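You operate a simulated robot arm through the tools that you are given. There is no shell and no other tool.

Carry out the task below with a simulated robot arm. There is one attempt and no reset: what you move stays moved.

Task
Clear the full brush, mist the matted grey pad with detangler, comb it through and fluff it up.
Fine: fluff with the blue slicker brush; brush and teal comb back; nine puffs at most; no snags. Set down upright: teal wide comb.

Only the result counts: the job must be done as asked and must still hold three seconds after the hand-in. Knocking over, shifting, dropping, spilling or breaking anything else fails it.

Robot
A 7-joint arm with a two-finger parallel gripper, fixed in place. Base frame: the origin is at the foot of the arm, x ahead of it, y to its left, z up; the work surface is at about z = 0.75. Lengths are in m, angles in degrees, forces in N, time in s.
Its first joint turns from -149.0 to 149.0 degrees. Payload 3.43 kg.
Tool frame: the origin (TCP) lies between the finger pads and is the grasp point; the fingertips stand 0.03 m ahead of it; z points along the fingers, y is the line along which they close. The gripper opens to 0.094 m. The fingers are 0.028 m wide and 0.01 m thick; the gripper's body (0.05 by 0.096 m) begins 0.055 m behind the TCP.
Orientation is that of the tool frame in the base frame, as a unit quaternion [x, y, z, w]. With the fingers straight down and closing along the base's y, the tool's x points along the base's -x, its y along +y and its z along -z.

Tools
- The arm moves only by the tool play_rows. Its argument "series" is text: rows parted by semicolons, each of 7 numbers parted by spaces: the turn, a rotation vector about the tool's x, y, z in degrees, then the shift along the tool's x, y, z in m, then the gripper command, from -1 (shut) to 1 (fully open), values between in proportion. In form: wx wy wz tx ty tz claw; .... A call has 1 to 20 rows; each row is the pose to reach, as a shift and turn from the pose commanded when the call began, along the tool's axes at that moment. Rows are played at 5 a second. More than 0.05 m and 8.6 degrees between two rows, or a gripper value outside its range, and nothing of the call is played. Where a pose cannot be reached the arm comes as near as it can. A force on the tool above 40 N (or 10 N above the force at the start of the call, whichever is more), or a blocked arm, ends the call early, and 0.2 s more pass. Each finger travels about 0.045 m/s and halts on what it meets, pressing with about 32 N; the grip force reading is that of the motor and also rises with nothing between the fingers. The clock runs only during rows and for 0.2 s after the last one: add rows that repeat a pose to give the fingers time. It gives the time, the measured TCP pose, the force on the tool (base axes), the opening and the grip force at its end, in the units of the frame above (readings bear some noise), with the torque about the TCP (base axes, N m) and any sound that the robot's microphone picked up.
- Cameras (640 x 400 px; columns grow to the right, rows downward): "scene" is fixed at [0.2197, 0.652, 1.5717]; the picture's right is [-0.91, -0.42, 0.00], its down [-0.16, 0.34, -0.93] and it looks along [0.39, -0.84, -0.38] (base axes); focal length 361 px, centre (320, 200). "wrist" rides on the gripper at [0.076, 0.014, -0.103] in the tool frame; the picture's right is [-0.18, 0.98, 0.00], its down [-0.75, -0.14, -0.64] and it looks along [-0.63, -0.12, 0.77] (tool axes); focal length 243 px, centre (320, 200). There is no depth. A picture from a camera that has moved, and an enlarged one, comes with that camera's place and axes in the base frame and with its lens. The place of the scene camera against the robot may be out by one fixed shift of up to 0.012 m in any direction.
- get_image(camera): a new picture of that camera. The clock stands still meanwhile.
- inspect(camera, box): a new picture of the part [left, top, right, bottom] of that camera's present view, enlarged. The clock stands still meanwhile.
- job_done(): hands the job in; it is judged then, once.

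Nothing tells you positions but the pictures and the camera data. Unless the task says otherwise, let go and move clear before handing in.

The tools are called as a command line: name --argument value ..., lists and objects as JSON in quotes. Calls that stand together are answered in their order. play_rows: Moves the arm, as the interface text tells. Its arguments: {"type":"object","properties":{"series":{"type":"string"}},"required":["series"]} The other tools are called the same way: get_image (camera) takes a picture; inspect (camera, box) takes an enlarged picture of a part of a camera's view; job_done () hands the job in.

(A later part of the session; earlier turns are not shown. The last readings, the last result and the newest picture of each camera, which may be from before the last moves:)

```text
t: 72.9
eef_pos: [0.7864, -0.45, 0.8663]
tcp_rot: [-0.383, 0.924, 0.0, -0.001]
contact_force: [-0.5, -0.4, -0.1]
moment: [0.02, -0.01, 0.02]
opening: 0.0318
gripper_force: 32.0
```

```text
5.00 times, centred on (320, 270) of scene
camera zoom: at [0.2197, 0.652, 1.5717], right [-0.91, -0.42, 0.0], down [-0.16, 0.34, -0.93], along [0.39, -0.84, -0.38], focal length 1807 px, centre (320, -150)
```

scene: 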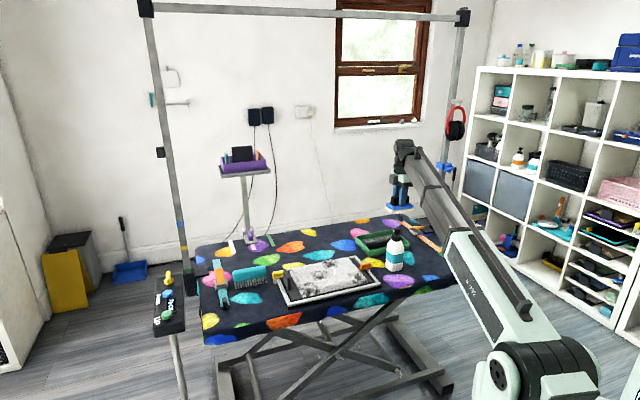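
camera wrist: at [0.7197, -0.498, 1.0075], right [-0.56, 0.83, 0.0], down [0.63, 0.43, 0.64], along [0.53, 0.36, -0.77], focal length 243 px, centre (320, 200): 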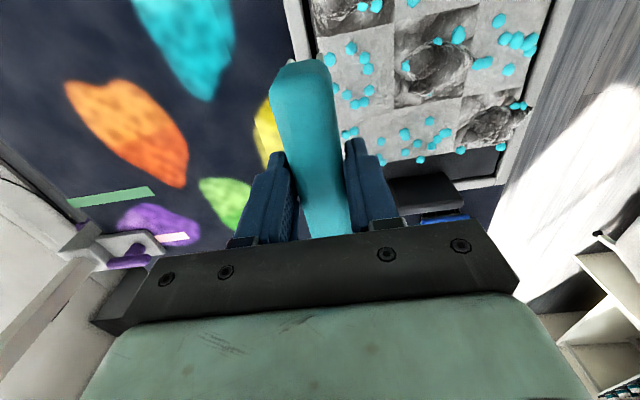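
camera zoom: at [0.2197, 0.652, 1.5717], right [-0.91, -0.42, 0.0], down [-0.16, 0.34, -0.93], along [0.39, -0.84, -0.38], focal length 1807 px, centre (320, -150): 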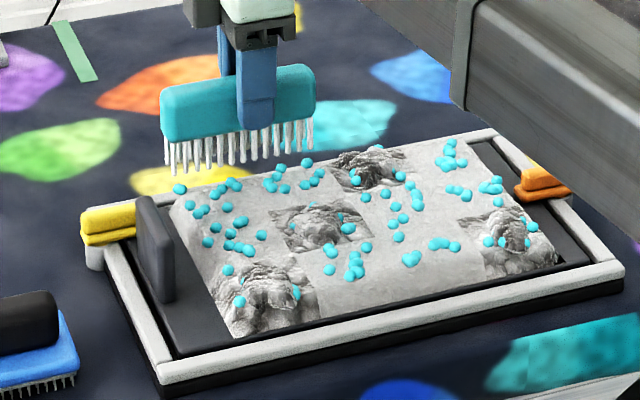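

The tips are at z≈0.80. I'll begin with a shallow, slow stroke toward the near edge at tip height about 0.79, stopping midway to check force and effect.

play_rows --series "0 0 0 0 0 0.005 -1; 0 0 0 0 0 0.009 -1; 0 0 0 0 0.008 0.009 -1; 0 0 0 0 0.016 0.009 -1; 0 0 0 0 0.024 0.009 -1; 0 0 0 0 0.032 0.009 -1; 0 0 0 0 0.04 0.009 -1; 0 0 0 0 0.048 0.009 -1; 0 0 0 0 0.056 0.009 -1; 0 0 0 0 0.064 0.009 -1; 0 0 0 0 0.072 0.009 -1; 0 0 0 0 0.08 0.009 -1; 0 0 0 0 0.088 0.009 -1; 0 0 0 0 0.096 0.009 -1"

inspect --camera "scene" --box '[280, 230, 360, 310]'

inspect --camera "wrist" --box '[200, 0, 520, 220]'

```text
t: 75.9
eef_pos: [0.7201, -0.3815, 0.8589]
tcp_rot: [-0.383, 0.924, 0.001, -0.001]
contact_force: [-0.6, 0.3, -1.0]
moment: [0.0, 0.02, 0.0]
opening: 0.0318
gripper_force: 31.8
```

```text
5.00 times, centred on (320, 270) of scene
camera zoom: at [0.2197, 0.652, 1.5717], right [-0.91, -0.42, 0.0], down [-0.16, 0.34, -0.93], along [0.39, -0.84, -0.38], focal length 1807 px, centre (320, -150)
```

zoom: 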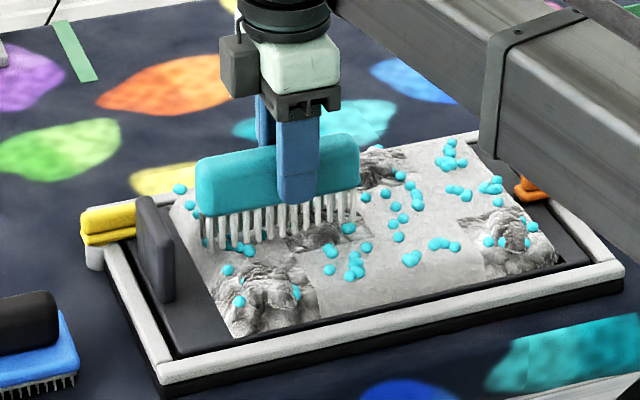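

```text
1.82 times, centred on (360, 110) of wrist
camera zoom: at [0.6567, -0.4242, 0.9603], right [-0.56, 0.83, 0.0], down [0.63, 0.43, 0.64], along [0.53, 0.36, -0.77], focal length 441 px, centre (247, 364)
```

zoom: 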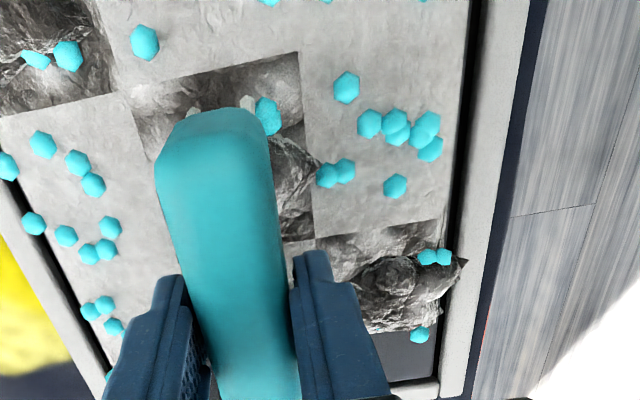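

No resistance at this shallow depth. I'll finish this shallow stroke to the near edge.

play_rows --series "0 0 0 0 0.008 0 -1; 0 0 0 0 0.016 0 -1; 0 0 0 0 0.024 0 -1; 0 0 0 0 0.032 0 -1; 0 0 0 0 0.04 0 -1; 0 0 0 0 0.048 0 -1; 0 0 0 0 0.056 0 -1; 0 0 0 0 0.064 0 -1; 0 0 0 0 0.072 0 -1; 0 0 0 0 0.08 0 -1; 0 0 0 0 0.088 0 -1; 0 0 0 0 0.096 0 -1; 0 0 0 0 0.104 0 -1; 0 0 0 0 0.11 0 -1"

inspect --camera "scene" --box '[280, 230, 380, 320]'

inspect --camera "wrist" --box '[160, 0, 440, 220]'

```text
t: 78.9
eef_pos: [0.6425, -0.3034, 0.8588]
tcp_rot: [-0.382, 0.924, 0.0, 0.0]
contact_force: [-0.5, 0.2, -0.6]
moment: [-0.02, -0.01, -0.03]
opening: 0.0319
gripper_force: 32.2
```

```text
4.44 times, centred on (330, 275) of scene
camera zoom: at [0.2197, 0.652, 1.5717], right [-0.91, -0.42, 0.0], down [-0.16, 0.34, -0.93], along [0.39, -0.84, -0.38], focal length 1606 px, centre (276, -133)
```

zoom: 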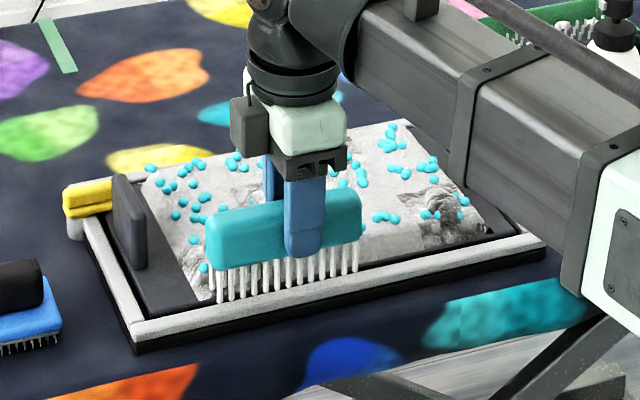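

```text
1.82 times, centred on (300, 110) of wrist
camera zoom: at [0.5794, -0.3464, 0.9599], right [-0.56, 0.83, 0.0], down [0.63, 0.43, 0.64], along [0.53, 0.36, -0.77], focal length 441 px, centre (356, 364)
```

zoom: 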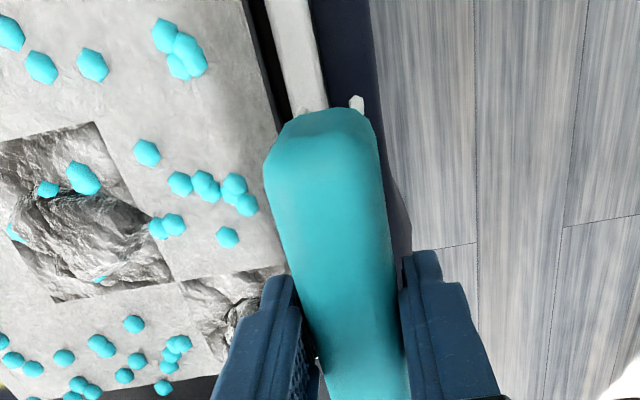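

The mats look unchanged, so the teeth weren't in them. I'll go about 6 mm deeper and stroke slowly back.

play_rows --series "0 0 0 0 0 0.006 -1; 0 0 0 0 -0.008 0.006 -1; 0 0 0 0 -0.016 0.006 -1; 0 0 0 0 -0.024 0.006 -1; 0 0 0 0 -0.032 0.006 -1; 0 0 0 0 -0.04 0.006 -1; 0 0 0 0 -0.048 0.006 -1; 0 0 0 0 -0.056 0.006 -1"

inspect --camera "scene" --box '[280, 230, 380, 320]'

```text
t: 80.7
eef_pos: [0.6832, -0.344, 0.8521]
tcp_rot: [-0.382, 0.924, 0.0, 0.0]
contact_force: [-6.8, 5.8, -0.1]
moment: [0.39, 0.43, -0.5]
opening: 0.0321
gripper_force: 31.9
```

```text
4.44 times, centred on (330, 275) of scene
camera zoom: at [0.2197, 0.652, 1.5717], right [-0.91, -0.42, 0.0], down [-0.16, 0.34, -0.93], along [0.39, -0.84, -0.38], focal length 1606 px, centre (276, -133)
```

zoom: 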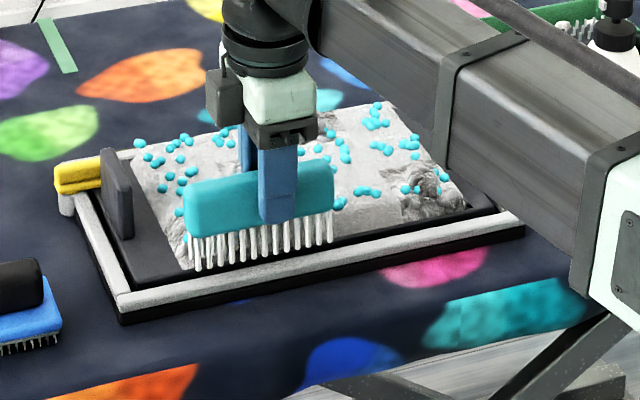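

The frame slid about 3.7 cm toward -q because the teeth caught the pad's side edge, which sits higher than I estimated. I'll lift the comb now and look at the whole state before correcting it.

play_rows --series "0 0 0 0 0.002 -0.01 -1; 0 0 0 0 0.002 -0.03 -1; 0 0 0 0 0.002 -0.06 -1; 0 0 0 0 0.002 -0.1 -1; 0 0 0 0 0.002 -0.1 -1"

get_image --camera "scene"

inspect --camera "scene" --box '[260, 230, 400, 320]'

get_image --camera "wrist"

```text
t: 81.9
eef_pos: [0.6818, -0.3434, 0.9508]
tcp_rot: [-0.384, 0.923, 0.001, 0.0]
contact_force: [-0.1, 0.9, -0.1]
moment: [0.0, 0.0, 0.03]
opening: 0.0318
gripper_force: 31.4
```

```text
taken
```

scene: 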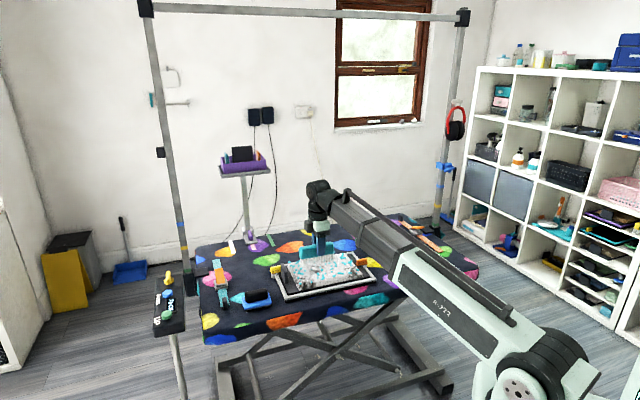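

```text
4.44 times, centred on (330, 275) of scene
camera zoom: at [0.2197, 0.652, 1.5717], right [-0.91, -0.42, 0.0], down [-0.16, 0.34, -0.93], along [0.39, -0.84, -0.38], focal length 1606 px, centre (276, -133)
```

zoom: 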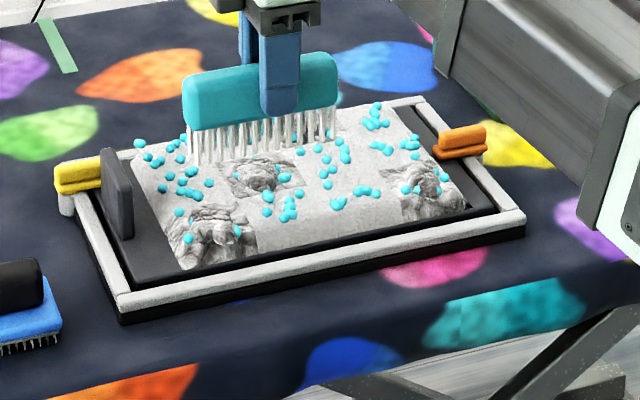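

```text
taken
camera wrist: at [0.618, -0.3856, 1.0524], right [-0.56, 0.83, 0.0], down [0.63, 0.43, 0.64], along [0.53, 0.36, -0.77], focal length 243 px, centre (320, 200)
```

wrist: 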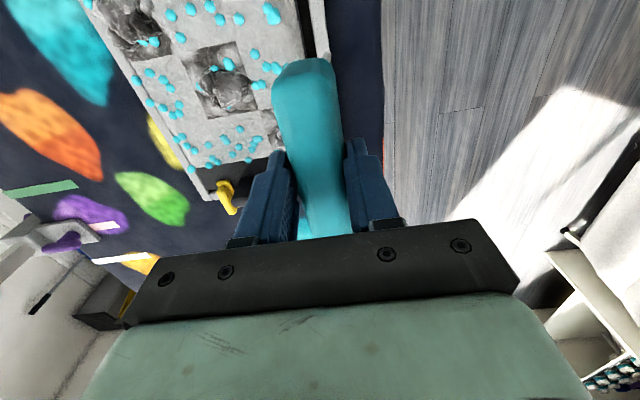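

The frame with the pad slid straight about 3.7 cm toward -q with no rotation; everything else is unchanged. I'll take the comb behind the frame and push it gently back to where it was, starting by moving over the far side.

play_rows --series "0 0 0 0.01 -0.038 0 -1; 0 0 0 0.02 -0.076 0 -1; 0 0 0 0.03 -0.114 0 -1; 0 0 0 0.04 -0.152 0 -1; 0 0 0 0.05 -0.19 0 -1; 0 0 0 0.055 -0.228 0 -1; 0 0 0 0.055 -0.228 0.03 -1; 0 0 0 0.055 -0.228 0.06 -1; 0 0 0 0.055 -0.228 0.09 -1; 0 0 0 0.055 -0.228 0.09 -1"

inspect --camera "scene" --box '[280, 230, 380, 320]'

get_image --camera "wrist"

```text
t: 84.1
eef_pos: [0.803, -0.5425, 0.8603]
tcp_rot: [-0.383, 0.924, 0.001, -0.001]
contact_force: [0.6, 0.4, -0.8]
moment: [0.02, 0.01, 0.01]
opening: 0.0317
gripper_force: 31.8
```

```text
4.44 times, centred on (330, 275) of scene
camera zoom: at [0.2197, 0.652, 1.5717], right [-0.91, -0.42, 0.0], down [-0.16, 0.34, -0.93], along [0.39, -0.84, -0.38], focal length 1606 px, centre (276, -133)
```

zoom: 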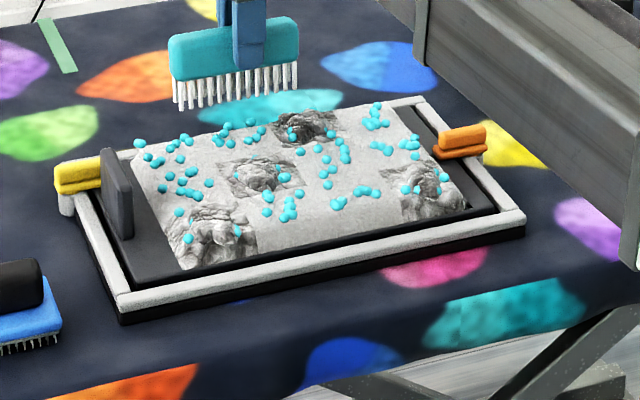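

```text
taken
camera wrist: at [0.7394, -0.5852, 0.9629], right [-0.56, 0.83, 0.0], down [0.63, 0.43, 0.64], along [0.53, 0.36, -0.77], focal length 243 px, centre (320, 200)
```

wrist: 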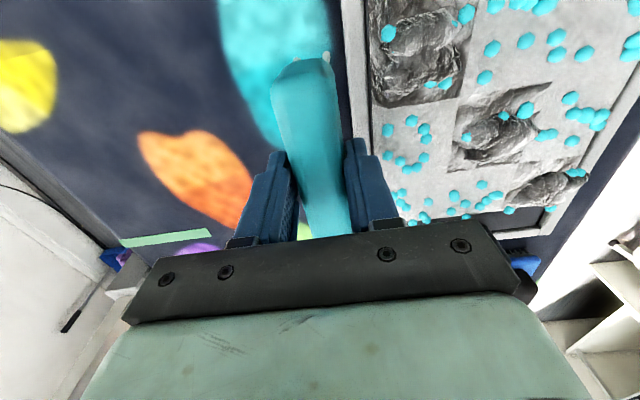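

The comb is behind the frame. I'll lower the teeth beside the frame's outer wall, then push slowly toward the original place, stopping short to compare.

play_rows --series "0 0 0 0 0 0.01 -1; 0 0 0 0 0 0.02 -1; 0 0 0 0 0 0.03 -1; 0 0 0 0 0 0.035 -1; 0 0 0 0 0.006 0.035 -1; 0 0 0 0 0.012 0.035 -1; 0 0 0 0 0.018 0.035 -1; 0 0 0 0 0.024 0.035 -1; 0 0 0 0 0.03 0.035 -1; 0 0 0 0 0.036 0.035 -1; 0 0 0 0 0.042 0.035 -1; 0 0 0 0 0.048 0.035 -1; 0 0 0 0 0.048 0.035 -1"

inspect --camera "scene" --box '[280, 230, 380, 320]'

```text
t: 86.9
eef_pos: [0.7694, -0.5069, 0.8272]
tcp_rot: [-0.382, 0.924, 0.001, 0.0]
contact_force: [5.8, -7.3, 0.6]
moment: [-0.38, -0.34, -0.19]
opening: 0.0319
gripper_force: 32.0
```

```text
4.44 times, centred on (330, 275) of scene
camera zoom: at [0.2197, 0.652, 1.5717], right [-0.91, -0.42, 0.0], down [-0.16, 0.34, -0.93], along [0.39, -0.84, -0.38], focal length 1606 px, centre (276, -133)
```

zoom: 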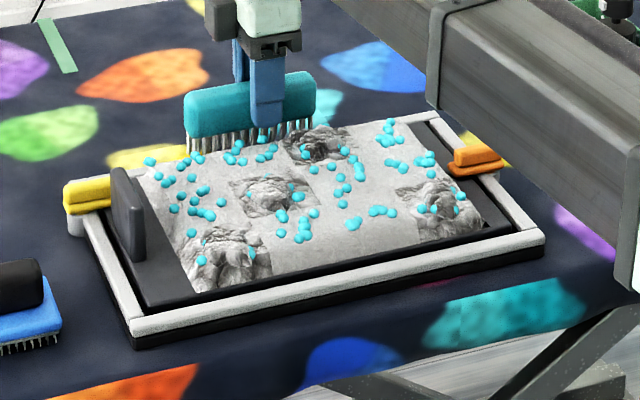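

About 5–6 mm remain. I'll push a little further and compare with the earlier reference view.

play_rows --series "0 0 0 0 0.002 0 -1; 0 0 0 0 0.004 0 -1; 0 0 0 0 0.005 0 -1; 0 0 0 0 0.005 0 -1"

inspect --camera "scene" --box '[270, 220, 390, 310]'

inspect --camera "scene" --box '[280, 230, 360, 310]'

```text
t: 87.9
eef_pos: [0.7655, -0.505, 0.8274]
tcp_rot: [-0.383, 0.924, 0.0, 0.0]
contact_force: [12.2, -10.8, 5.4]
moment: [-0.54, -0.69, -0.2]
opening: 0.032
gripper_force: 32.2
```

```text
4.44 times, centred on (330, 265) of scene
camera zoom: at [0.2197, 0.652, 1.5717], right [-0.91, -0.42, 0.0], down [-0.16, 0.34, -0.93], along [0.39, -0.84, -0.38], focal length 1606 px, centre (276, -89)
```

zoom: 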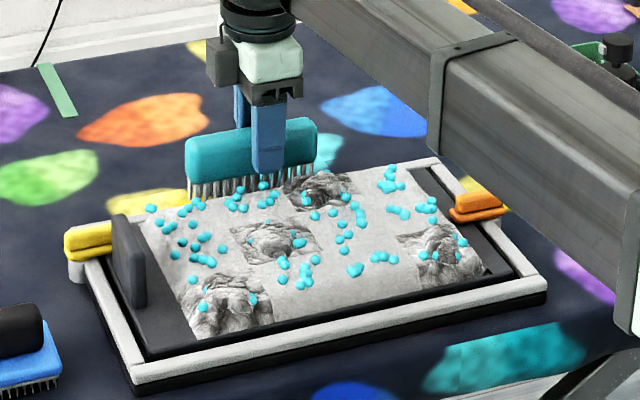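

```text
5.00 times, centred on (320, 270) of scene
camera zoom: at [0.2197, 0.652, 1.5717], right [-0.91, -0.42, 0.0], down [-0.16, 0.34, -0.93], along [0.39, -0.84, -0.38], focal length 1807 px, centre (320, -150)
```

zoom: 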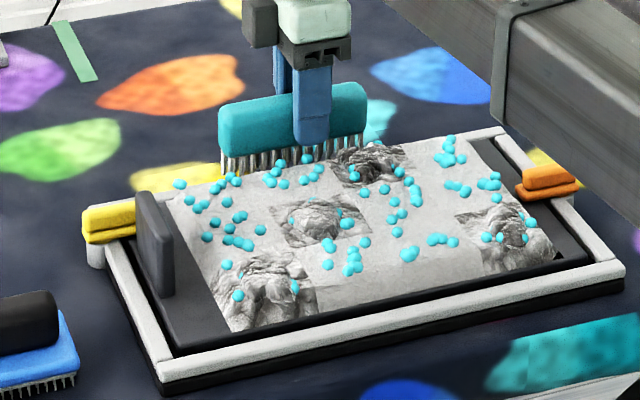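

About 4–5 mm remain, but the force went up. I'll check the comb/frame contact from the wrist camera before continuing.

get_image --camera "wrist"

inspect --camera "wrist" --box '[240, 0, 480, 220]'

inspect --camera "scene" --box '[300, 240, 350, 280]'

```text
taken
camera wrist: at [0.7026, -0.5479, 0.929], right [-0.56, 0.83, 0.0], down [0.63, 0.43, 0.64], along [0.53, 0.36, -0.77], focal length 243 px, centre (320, 200)
```

wrist: 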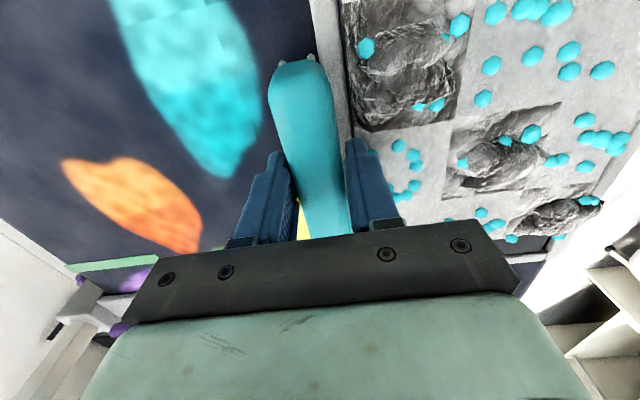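

```text
1.82 times, centred on (360, 110) of wrist
camera zoom: at [0.7026, -0.5479, 0.929], right [-0.56, 0.83, 0.0], down [0.63, 0.43, 0.64], along [0.53, 0.36, -0.77], focal length 441 px, centre (247, 364)
```

zoom: 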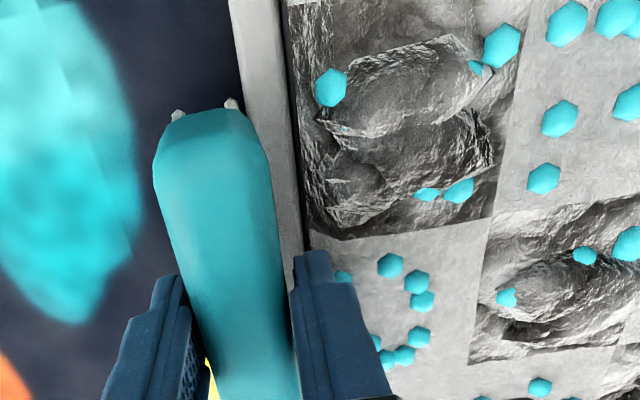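

```text
10.00 times, centred on (325, 260) of scene
camera zoom: at [0.2197, 0.652, 1.5717], right [-0.91, -0.42, 0.0], down [-0.16, 0.34, -0.93], along [0.39, -0.84, -0.38], focal length 3614 px, centre (270, -400)
```

zoom: 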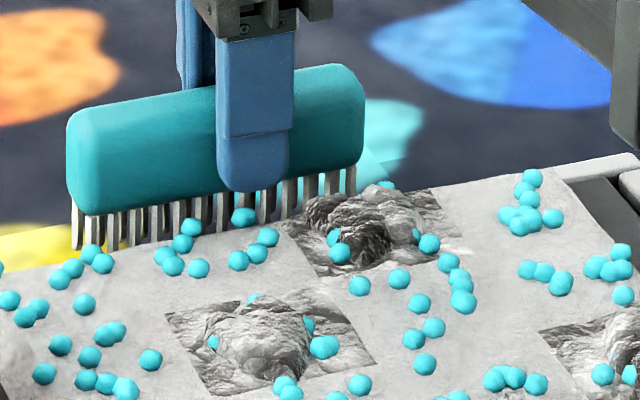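

The comb has a double row of teeth and pushes the frame's wall cleanly. I'll push the last 4 mm slowly.

play_rows --series "0 0 0 0 0.001 0 -1; 0 0 0 0 0.002 0 -1; 0 0 0 0 0.003 0 -1; 0 0 0 0 0.004 0 -1; 0 0 0 0 0.004 0 -1"

inspect --camera "scene" --box '[280, 230, 360, 310]'

```text
t: 89.1
eef_pos: [0.7634, -0.5027, 0.8263]
tcp_rot: [-0.381, 0.924, 0.001, 0.0]
contact_force: [8.7, -11.5, 3.3]
moment: [-0.56, -0.5, -0.19]
opening: 0.0319
gripper_force: 31.7
```

```text
5.00 times, centred on (320, 270) of scene
camera zoom: at [0.2197, 0.652, 1.5717], right [-0.91, -0.42, 0.0], down [-0.16, 0.34, -0.93], along [0.39, -0.84, -0.38], focal length 1807 px, centre (320, -150)
```

zoom: 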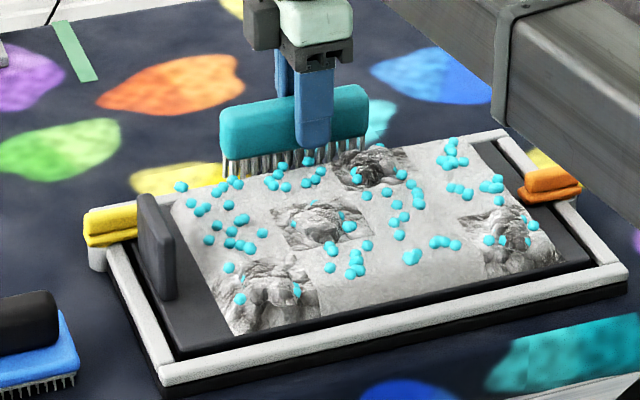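

The frame and the droplets now match the earlier reference within about 1–2 px. I'll back the comb off and lift it, then re-check against the very first pictures.

play_rows --series "0 0 0 0 -0.004 0 -1; 0 0 0 0 -0.008 0 -1; 0 0 0 0 -0.008 -0.03 -1; 0 0 0 0 -0.008 -0.07 -1; 0 0 0 0 -0.008 -0.11 -1; 0 0 0 0 -0.008 -0.11 -1"

inspect --camera "scene" --box '[180, 210, 340, 340]'

inspect --camera "scene" --box '[320, 200, 480, 310]'

inspect --camera "wrist" --box '[300, 0, 560, 200]'

```text
t: 90.5
eef_pos: [0.7675, -0.5091, 0.9388]
tcp_rot: [-0.383, 0.924, 0.001, -0.001]
contact_force: [0.5, 1.3, -1.1]
moment: [0.0, 0.03, 0.03]
opening: 0.0321
gripper_force: 32.2
```

```text
3.08 times, centred on (260, 275) of scene
camera zoom: at [0.2197, 0.652, 1.5717], right [-0.91, -0.42, 0.0], down [-0.16, 0.34, -0.93], along [0.39, -0.84, -0.38], focal length 1112 px, centre (505, -31)
```

zoom: 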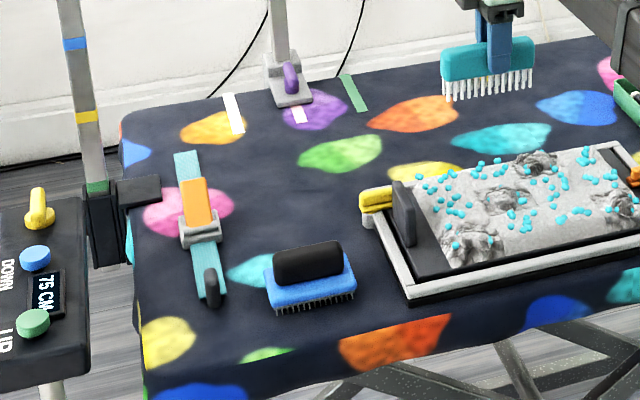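

```text
3.64 times, centred on (400, 255) of scene
camera zoom: at [0.2197, 0.652, 1.5717], right [-0.91, -0.42, 0.0], down [-0.16, 0.34, -0.93], along [0.39, -0.84, -0.38], focal length 1314 px, centre (29, 0)
```

zoom: 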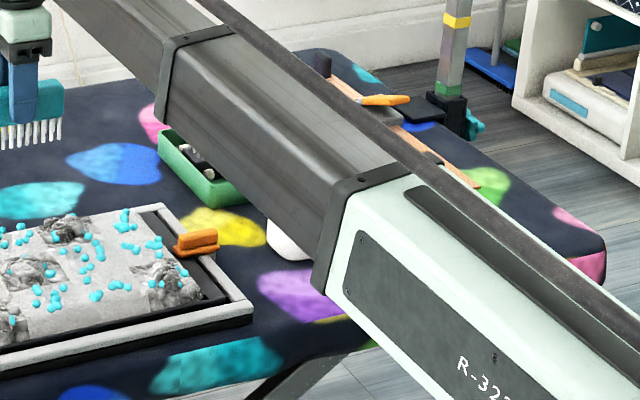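

```text
2.00 times, centred on (430, 100) of wrist
camera zoom: at [0.7042, -0.551, 1.0401], right [-0.56, 0.83, 0.0], down [0.63, 0.43, 0.64], along [0.53, 0.36, -0.77], focal length 485 px, centre (100, 400)
```

zoom: 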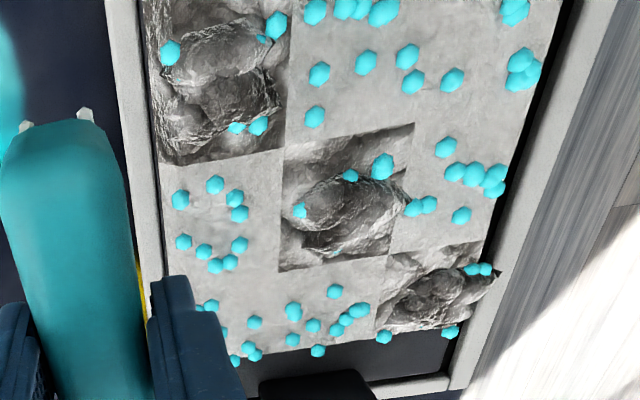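

The frame is back within about 2 mm of its first position. Now I'll probe the pad's surface height gently from above, on a plain area in the far row, before combing.

play_rows --series "0 0 0 -0.019 0.022 0 -1; 0 0 0 -0.038 0.044 0 -1; 0 0 0 -0.0568 0.0647 0 -1; 0 0 0 -0.0568 0.0647 0.03 -1; 0 0 0 -0.0568 0.0647 0.05 -1; 0 0 0 -0.0568 0.0647 0.065 -1; 0 0 0 -0.0568 0.0647 0.075 -1; 0 0 0 -0.0568 0.0647 0.075 -1"

inspect --camera "scene" --box '[290, 245, 350, 295]'

```text
t: 92.3
eef_pos: [0.7629, -0.421, 0.8616]
tcp_rot: [-0.383, 0.924, 0.002, 0.0]
contact_force: [-0.5, 0.2, -0.5]
moment: [-0.02, -0.03, 0.02]
opening: 0.032
gripper_force: 32.0
```

```text
8.00 times, centred on (320, 270) of scene
camera zoom: at [0.2197, 0.652, 1.5717], right [-0.91, -0.42, 0.0], down [-0.16, 0.34, -0.93], along [0.39, -0.84, -0.38], focal length 2891 px, centre (320, -360)
```

zoom: 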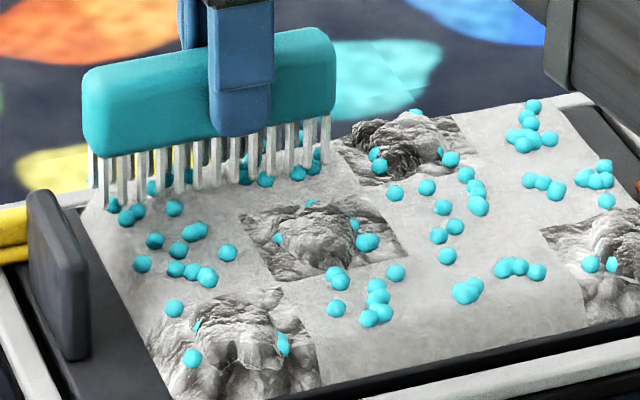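

play_rows --series "0 0 0 0 0 0.002 -1; 0 0 0 0 0 0.004 -1; 0 0 0 0 0 0.004 -1"

play_rows --series "0 0 0 0 0 0.002 -1; 0 0 0 0 0 0.002 -1"

inspect --camera "scene" --box '[290, 245, 350, 295]'

```text
t: 93.1
eef_pos: [0.7621, -0.4214, 0.857]
tcp_rot: [-0.383, 0.924, 0.002, 0.0]
contact_force: [0.4, 0.6, -1.3]
moment: [0.01, 0.01, -0.01]
opening: 0.0316
gripper_force: 32.0
```

```text
t: 93.7
eef_pos: [0.7624, -0.4217, 0.8556]
tcp_rot: [-0.383, 0.924, 0.001, -0.001]
contact_force: [0.0, 0.3, -1.5]
moment: [-0.01, 0.02, -0.02]
opening: 0.0319
gripper_force: 31.8
```

```text
8.00 times, centred on (320, 270) of scene
camera zoom: at [0.2197, 0.652, 1.5717], right [-0.91, -0.42, 0.0], down [-0.16, 0.34, -0.93], along [0.39, -0.84, -0.38], focal length 2891 px, centre (320, -360)
```

zoom: 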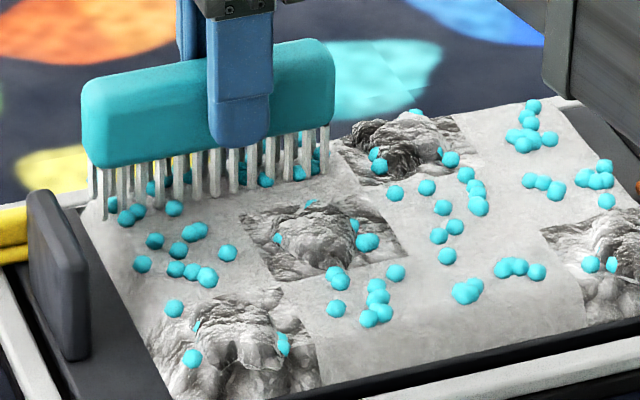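

play_rows --series "0 0 0 0 0 0.0015 -1; 0 0 0 0 0 0.003 -1; 0 0 0 0 0 0.003 -1"

play_rows --series "0 0 0 0 0 0.0015 -1; 0 0 0 0 0 0.003 -1; 0 0 0 0 0 0.003 -1"

inspect --camera "scene" --box '[290, 245, 350, 295]'

```text
t: 94.5
eef_pos: [0.7628, -0.4216, 0.8542]
tcp_rot: [-0.382, 0.924, -0.001, 0.0]
contact_force: [0.0, -3.4, 20.8]
moment: [0.25, -0.18, 0.01]
opening: 0.0317
gripper_force: 32.0
```

```text
t: 95.3
eef_pos: [0.7625, -0.422, 0.8516]
tcp_rot: [-0.384, 0.924, 0.0, 0.002]
contact_force: [5.8, -5.1, 30.0]
moment: [-0.14, -0.12, 0.02]
opening: 0.0318
gripper_force: 32.3
```

```text
8.00 times, centred on (320, 270) of scene
camera zoom: at [0.2197, 0.652, 1.5717], right [-0.91, -0.42, 0.0], down [-0.16, 0.34, -0.93], along [0.39, -0.84, -0.38], focal length 2891 px, centre (320, -360)
```

zoom: 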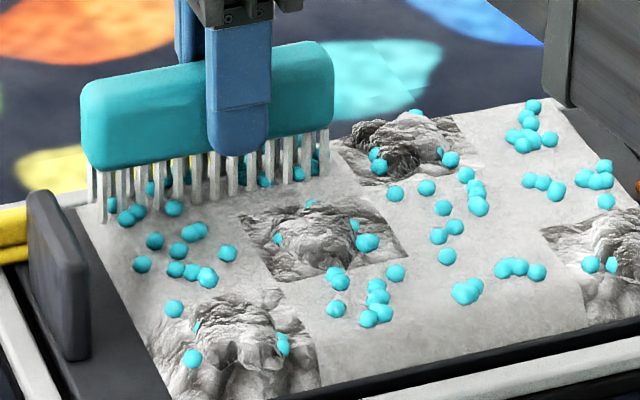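

The pad's solid surface is at about z 0.788; I pressed to 30 N, so I'll ease off right away to a light touch.

play_rows --series "0 0 0 0 0 -0.0018 -1; 0 0 0 0 0 -0.0018 -1"

inspect --camera "wrist" --box '[200, 0, 520, 220]'

```text
t: 95.9
eef_pos: [0.7616, -0.4212, 0.8507]
tcp_rot: [-0.383, 0.924, 0.002, 0.0]
contact_force: [2.1, -1.4, 6.0]
moment: [0.07, -0.16, 0.0]
opening: 0.0317
gripper_force: 32.2
```

```text
1.82 times, centred on (360, 110) of wrist
camera zoom: at [0.6993, -0.4645, 0.9528], right [-0.56, 0.83, 0.0], down [0.63, 0.43, 0.64], along [0.53, 0.36, -0.77], focal length 441 px, centre (247, 364)
```

zoom: 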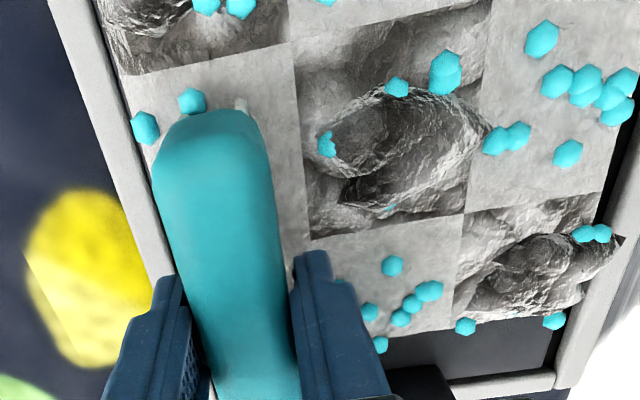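

Light touch at 6 N. I'll stroke slowly toward mats B and A at this light contact, checking the force partway.

play_rows --series "0 0 0 0 0 -0.0003 -1; 0 0 0 0 0.006 -0.0003 -1; 0 0 0 0 0.012 -0.0003 -1; 0 0 0 0 0.018 -0.0003 -1; 0 0 0 0 0.024 -0.0003 -1; 0 0 0 0 0.03 -0.0003 -1; 0 0 0 0 0.036 -0.0003 -1; 0 0 0 0 0.042 -0.0003 -1"

inspect --camera "scene" --box '[280, 240, 360, 300]'

```text
t: 97.7
eef_pos: [0.7329, -0.3917, 0.8522]
tcp_rot: [-0.383, 0.924, 0.001, 0.0]
contact_force: [0.8, 0.5, -0.9]
moment: [0.02, -0.02, 0.02]
opening: 0.0315
gripper_force: 31.1
```

```text
6.67 times, centred on (320, 270) of scene
camera zoom: at [0.2197, 0.652, 1.5717], right [-0.91, -0.42, 0.0], down [-0.16, 0.34, -0.93], along [0.39, -0.84, -0.38], focal length 2409 px, centre (320, -267)
```

zoom: 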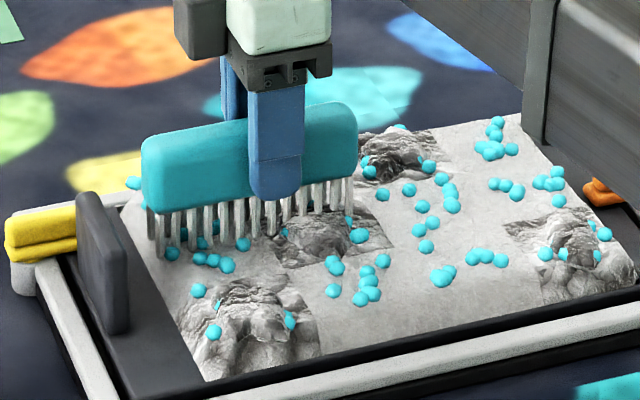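

No snag and no resistance. I'll continue through mats B and A.

play_rows --series "0 0 0 0 0.007 0 -1; 0 0 0 0 0.014 0 -1; 0 0 0 0 0.021 0 -1; 0 0 0 0 0.028 0 -1; 0 0 0 0 0.035 0 -1; 0 0 0 0 0.042 0 -1; 0 0 0 0 0.049 0 -1; 0 0 0 0 0.056 0 -1"

inspect --camera "scene" --box '[280, 240, 360, 300]'

inspect --camera "wrist" --box '[160, 0, 440, 220]'

```text
t: 99.5
eef_pos: [0.6942, -0.352, 0.8513]
tcp_rot: [-0.382, 0.924, 0.0, 0.0]
contact_force: [-0.6, 0.2, -0.5]
moment: [0.0, 0.03, -0.01]
opening: 0.0317
gripper_force: 32.0
```

```text
6.67 times, centred on (320, 270) of scene
camera zoom: at [0.2197, 0.652, 1.5717], right [-0.91, -0.42, 0.0], down [-0.16, 0.34, -0.93], along [0.39, -0.84, -0.38], focal length 2409 px, centre (320, -267)
```

zoom: 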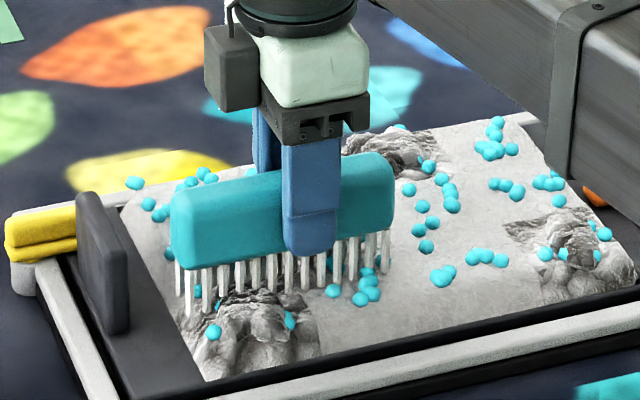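

```text
1.82 times, centred on (300, 110) of wrist
camera zoom: at [0.6308, -0.3947, 0.9537], right [-0.56, 0.83, 0.0], down [0.63, 0.43, 0.64], along [0.53, 0.36, -0.77], focal length 441 px, centre (356, 364)
```

zoom: 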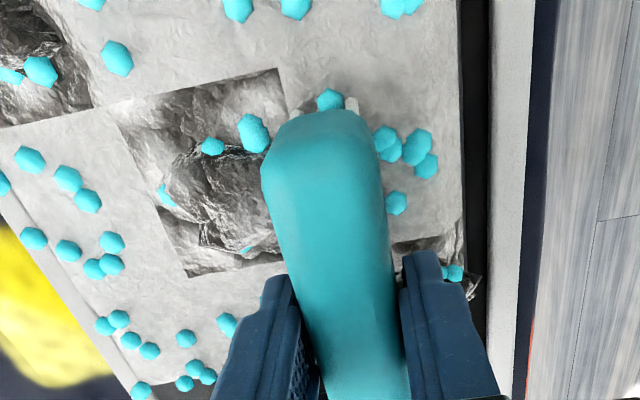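

play_rows --series "0 0 0 0 0.007 0 -1; 0 0 0 0 0.014 0 -1; 0 0 0 0 0.021 0 -1; 0 0 0 0 0.028 0 -1; 0 0 0 0 0.035 0 -1; 0 0 0 0 0.042 0 -1; 0 0 0 0 0.049 0 -1; 0 0 0 0 0.056 0 -1; 0 0 0 0 0.063 0 -1; 0 0 0 0 0.068 0 -1; 0 0 0 0 0.068 -0.03 -1; 0 0 0 0 0.068 -0.06 -1; 0 0 0 0 0.068 -0.06 -1"

inspect --camera "scene" --box '[280, 240, 380, 310]'

inspect --camera "wrist" --box '[60, 0, 380, 220]'

```text
t: 102.3
eef_pos: [0.6444, -0.3042, 0.9124]
tcp_rot: [-0.383, 0.924, 0.0, 0.0]
contact_force: [-0.6, -0.6, -1.0]
moment: [0.03, -0.01, 0.0]
opening: 0.0317
gripper_force: 31.8
```

```text
5.71 times, centred on (330, 275) of scene
camera zoom: at [0.2197, 0.652, 1.5717], right [-0.91, -0.42, 0.0], down [-0.16, 0.34, -0.93], along [0.39, -0.84, -0.38], focal length 2065 px, centre (263, -229)
```

zoom: 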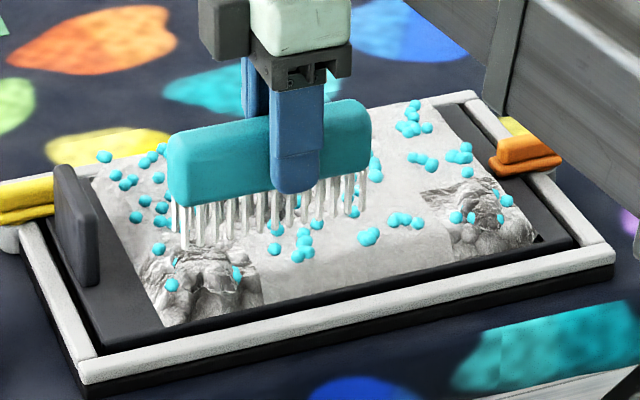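

```text
1.82 times, centred on (220, 110) of wrist
camera zoom: at [0.5825, -0.347, 1.0148], right [-0.56, 0.83, 0.0], down [0.63, 0.43, 0.64], along [0.53, 0.36, -0.77], focal length 441 px, centre (502, 364)
```

zoom: 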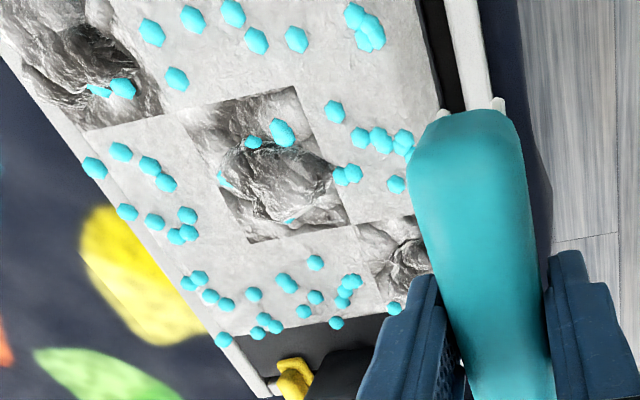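

No snags, but I need to see if the mats changed. I'll zoom in on mat B and mat A.

inspect --camera "wrist" --box '[140, 30, 300, 140]'

inspect --camera "scene" --box '[295, 255, 365, 305]'

```text
3.64 times, centred on (220, 85) of wrist
camera zoom: at [0.5825, -0.347, 1.0148], right [-0.56, 0.83, 0.0], down [0.63, 0.43, 0.64], along [0.53, 0.36, -0.77], focal length 882 px, centre (684, 618)
```

zoom: 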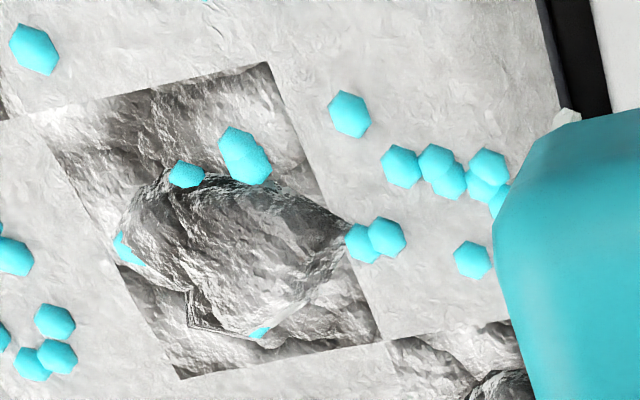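

```text
8.00 times, centred on (330, 280) of scene
camera zoom: at [0.2197, 0.652, 1.5717], right [-0.91, -0.42, 0.0], down [-0.16, 0.34, -0.93], along [0.39, -0.84, -0.38], focal length 2891 px, centre (240, -440)
```

zoom: 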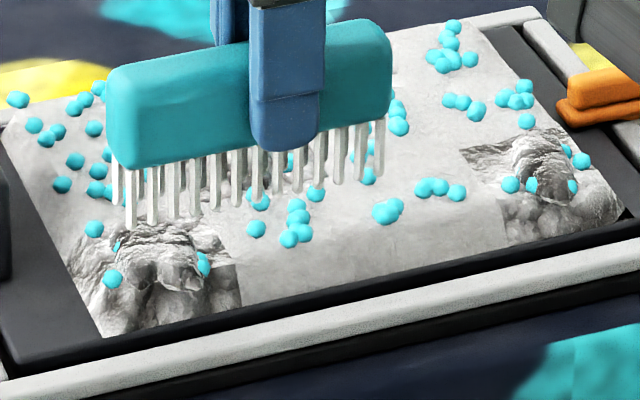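

I can't tell any change, so I'll return above the far row and compare the mats clearly.

play_rows --series "0 0 0 0 -0.04 -0.01 -1; 0 0 0 0 -0.08 -0.02 -1; 0 0 0 0 -0.12 -0.02 -1; 0 0 0 0 -0.16 -0.02 -1; 0 0 0 0 -0.2 -0.02 -1; 0 0 0 0 -0.2 -0.02 -1"

inspect --camera "scene" --box '[290, 245, 350, 295]'

inspect --camera "wrist" --box '[300, 0, 560, 200]'

```text
t: 103.7
eef_pos: [0.7861, -0.4449, 0.9299]
tcp_rot: [-0.383, 0.924, 0.0, 0.0]
contact_force: [0.1, 0.7, -0.7]
moment: [-0.02, -0.02, -0.01]
opening: 0.0316
gripper_force: 31.8
```

```text
8.00 times, centred on (320, 270) of scene
camera zoom: at [0.2197, 0.652, 1.5717], right [-0.91, -0.42, 0.0], down [-0.16, 0.34, -0.93], along [0.39, -0.84, -0.38], focal length 2891 px, centre (320, -360)
```

zoom: 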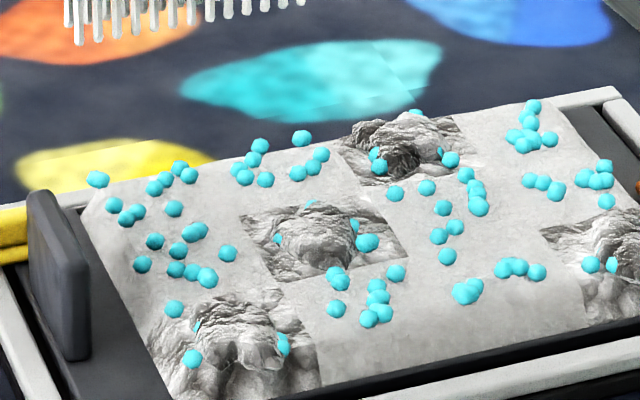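

```text
2.00 times, centred on (430, 100) of wrist
camera zoom: at [0.7232, -0.4883, 1.0328], right [-0.56, 0.83, 0.0], down [0.63, 0.43, 0.64], along [0.53, 0.36, -0.77], focal length 485 px, centre (100, 400)
```

zoom: 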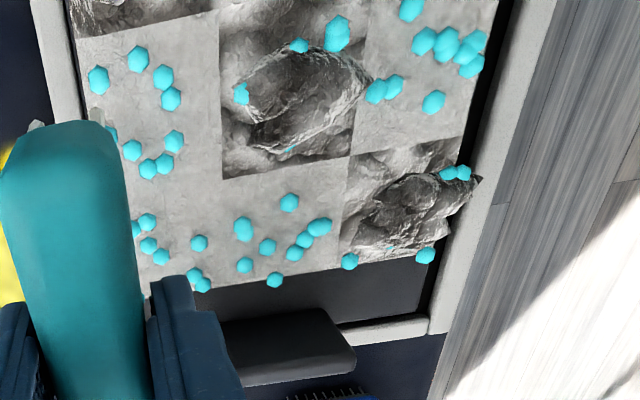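

The mats are unchanged, as with the brush before it was actually pressed on the pins. I'll go down on the plain row until a light contact force, then stroke with steady light pressure.

play_rows --series "0 0 0 0 0.018 0.02 -1; 0 0 0 0 0.034 0.045 -1; 0 0 0 0 0.034 0.065 -1; 0 0 0 0 0.034 0.074 -1; 0 0 0 0 0.034 0.076 -1; 0 0 0 0 0.034 0.077 -1; 0 0 0 0 0.034 0.078 -1; 0 0 0 0 0.034 0.078 -1"

```text
t: 105.5
eef_pos: [0.7612, -0.422, 0.8537]
tcp_rot: [-0.383, 0.924, 0.002, -0.001]
contact_force: [0.5, 0.5, -1.1]
moment: [-0.01, 0.0, 0.0]
opening: 0.0319
gripper_force: 31.6
```

play_rows --series "0 0 0 0 0 0.001 -1; 0 0 0 0 0 0.002 -1; 0 0 0 0 0 0.002 -1"

```text
t: 106.3
eef_pos: [0.7617, -0.4216, 0.8519]
tcp_rot: [-0.382, 0.924, 0.001, -0.001]
contact_force: [0.3, -0.2, -0.8]
moment: [-0.03, -0.03, 0.02]
opening: 0.0318
gripper_force: 32.5
```

play_rows --series "0 0 0 0 0 0.001 -1; 0 0 0 0 0 0.001 -1"

```text
t: 106.9
eef_pos: [0.7624, -0.4232, 0.8513]
tcp_rot: [-0.382, 0.924, 0.001, -0.001]
contact_force: [-0.4, -0.1, -1.3]
moment: [-0.02, -0.03, 0.0]
opening: 0.0319
gripper_force: 31.7
```

play_rows --series "0 0 0 0 0 0.001 -1; 0 0 0 0 0 0.001 -1"

```text
t: 107.5
eef_pos: [0.7619, -0.4228, 0.8504]
tcp_rot: [-0.382, 0.924, 0.0, 0.0]
contact_force: [0.6, -0.7, 4.8]
moment: [-0.02, -0.04, 0.0]
opening: 0.0316
gripper_force: 32.2
```

Contact at about 5 N. Now a slow stroke with this pressure into mat B.

play_rows --series "0 0 0 0 0.006 0 -1; 0 0 0 0 0.012 0 -1; 0 0 0 0 0.018 0 -1; 0 0 0 0 0.024 0 -1; 0 0 0 0 0.03 0 -1; 0 0 0 0 0.036 0 -1; 0 0 0 0 0.042 0 -1; 0 0 0 0 0.048 0 -1"

inspect --camera "scene" --box '[280, 240, 360, 300]'

```text
t: 109.3
eef_pos: [0.7284, -0.3881, 0.8506]
tcp_rot: [-0.383, 0.924, 0.002, 0.0]
contact_force: [5.3, -4.9, 19.1]
moment: [-0.09, -0.19, 0.01]
opening: 0.0318
gripper_force: 32.4
```

```text
6.67 times, centred on (320, 270) of scene
camera zoom: at [0.2197, 0.652, 1.5717], right [-0.91, -0.42, 0.0], down [-0.16, 0.34, -0.93], along [0.39, -0.84, -0.38], focal length 2409 px, centre (320, -267)
```

zoom: 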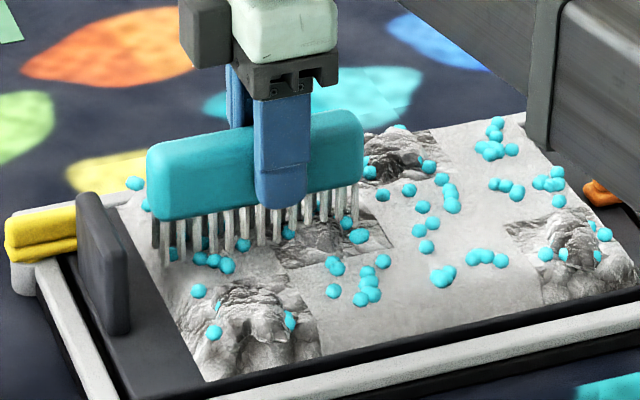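

Force rose to 19 N; I'll ease up slightly and continue in short pieces.

play_rows --series "0 0 0 0 0 -0.0007 -1; 0 0 0 0 0.006 -0.0007 -1; 0 0 0 0 0.012 -0.0007 -1; 0 0 0 0 0.018 -0.0007 -1; 0 0 0 0 0.024 -0.0007 -1"

inspect --camera "scene" --box '[280, 240, 360, 300]'

inspect --camera "wrist" --box '[160, 0, 440, 220]'

```text
t: 110.5
eef_pos: [0.7125, -0.3719, 0.8497]
tcp_rot: [-0.382, 0.924, 0.001, 0.0]
contact_force: [-1.2, -1.1, 1.6]
moment: [0.01, -0.02, 0.02]
opening: 0.0315
gripper_force: 32.2
```

```text
6.67 times, centred on (320, 270) of scene
camera zoom: at [0.2197, 0.652, 1.5717], right [-0.91, -0.42, 0.0], down [-0.16, 0.34, -0.93], along [0.39, -0.84, -0.38], focal length 2409 px, centre (320, -267)
```

zoom: 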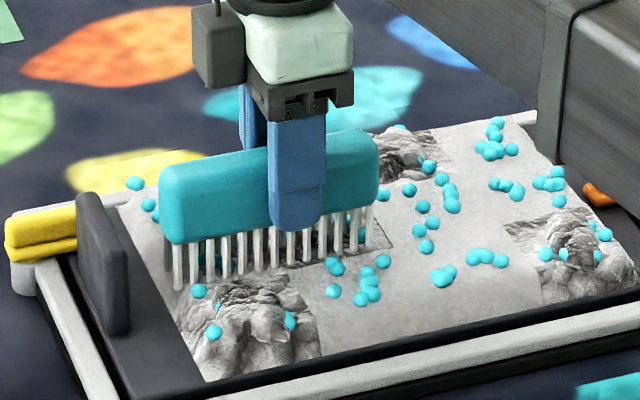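

```text
1.82 times, centred on (300, 110) of wrist
camera zoom: at [0.6485, -0.4143, 0.9525], right [-0.56, 0.83, 0.0], down [0.63, 0.43, 0.64], along [0.53, 0.36, -0.77], focal length 441 px, centre (356, 364)
```

zoom: 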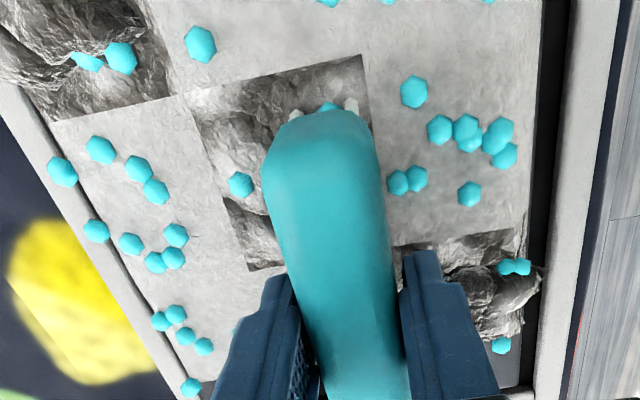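

The lump in mat B has visibly shrunk, so light-pressure combing works. I'll carry on toward mat A.

play_rows --series "0 0 0 0 0.006 0.0003 -1; 0 0 0 0 0.012 0.0003 -1; 0 0 0 0 0.018 0.0003 -1; 0 0 0 0 0.024 0.0003 -1; 0 0 0 0 0.03 0.0003 -1; 0 0 0 0 0.036 0.0003 -1"

inspect --camera "wrist" --box '[160, 0, 440, 220]'

```text
t: 111.9
eef_pos: [0.6868, -0.3445, 0.8503]
tcp_rot: [-0.383, 0.924, 0.001, -0.001]
contact_force: [-0.5, 0.8, -0.3]
moment: [0.02, 0.01, 0.0]
opening: 0.0315
gripper_force: 32.4
```

```text
1.82 times, centred on (300, 110) of wrist
camera zoom: at [0.6232, -0.3885, 0.9526], right [-0.56, 0.83, 0.0], down [0.63, 0.43, 0.64], along [0.53, 0.36, -0.77], focal length 441 px, centre (356, 364)
```

zoom: 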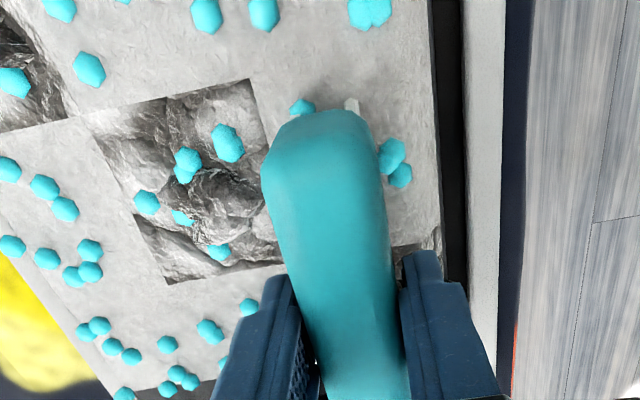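

Mat B is clearly flatter now. I'll lower slightly to regain light contact and continue through mat A.

play_rows --series "0 0 0 0 0 0.0008 -1; 0 0 0 0 0 0.0008 -1"

```text
t: 112.5
eef_pos: [0.6864, -0.3453, 0.8509]
tcp_rot: [-0.382, 0.924, 0.001, 0.0]
contact_force: [-0.5, 0.0, 3.0]
moment: [0.01, 0.04, 0.0]
opening: 0.0319
gripper_force: 32.5
```

play_rows --series "0 0 0 0 0.006 0 -1; 0 0 0 0 0.012 0 -1; 0 0 0 0 0.018 0 -1; 0 0 0 0 0.024 0 -1"

inspect --camera "scene" --box '[280, 240, 360, 300]'

```text
t: 113.5
eef_pos: [0.6691, -0.3286, 0.8502]
tcp_rot: [-0.383, 0.924, 0.0, 0.001]
contact_force: [6.8, -5.9, 25.9]
moment: [-0.2, -0.19, 0.02]
opening: 0.032
gripper_force: 32.1
```

```text
6.67 times, centred on (320, 270) of scene
camera zoom: at [0.2197, 0.652, 1.5717], right [-0.91, -0.42, 0.0], down [-0.16, 0.34, -0.93], along [0.39, -0.84, -0.38], focal length 2409 px, centre (320, -267)
```

zoom: 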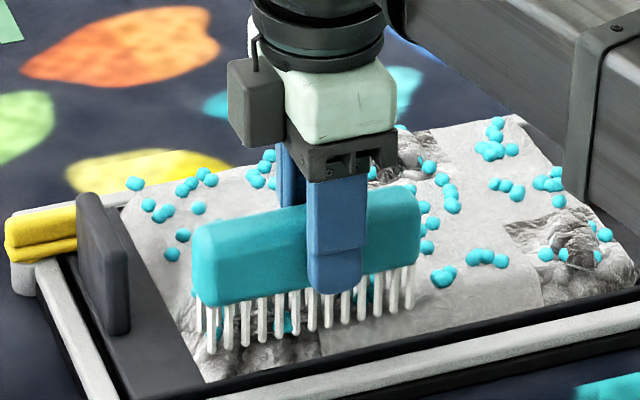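

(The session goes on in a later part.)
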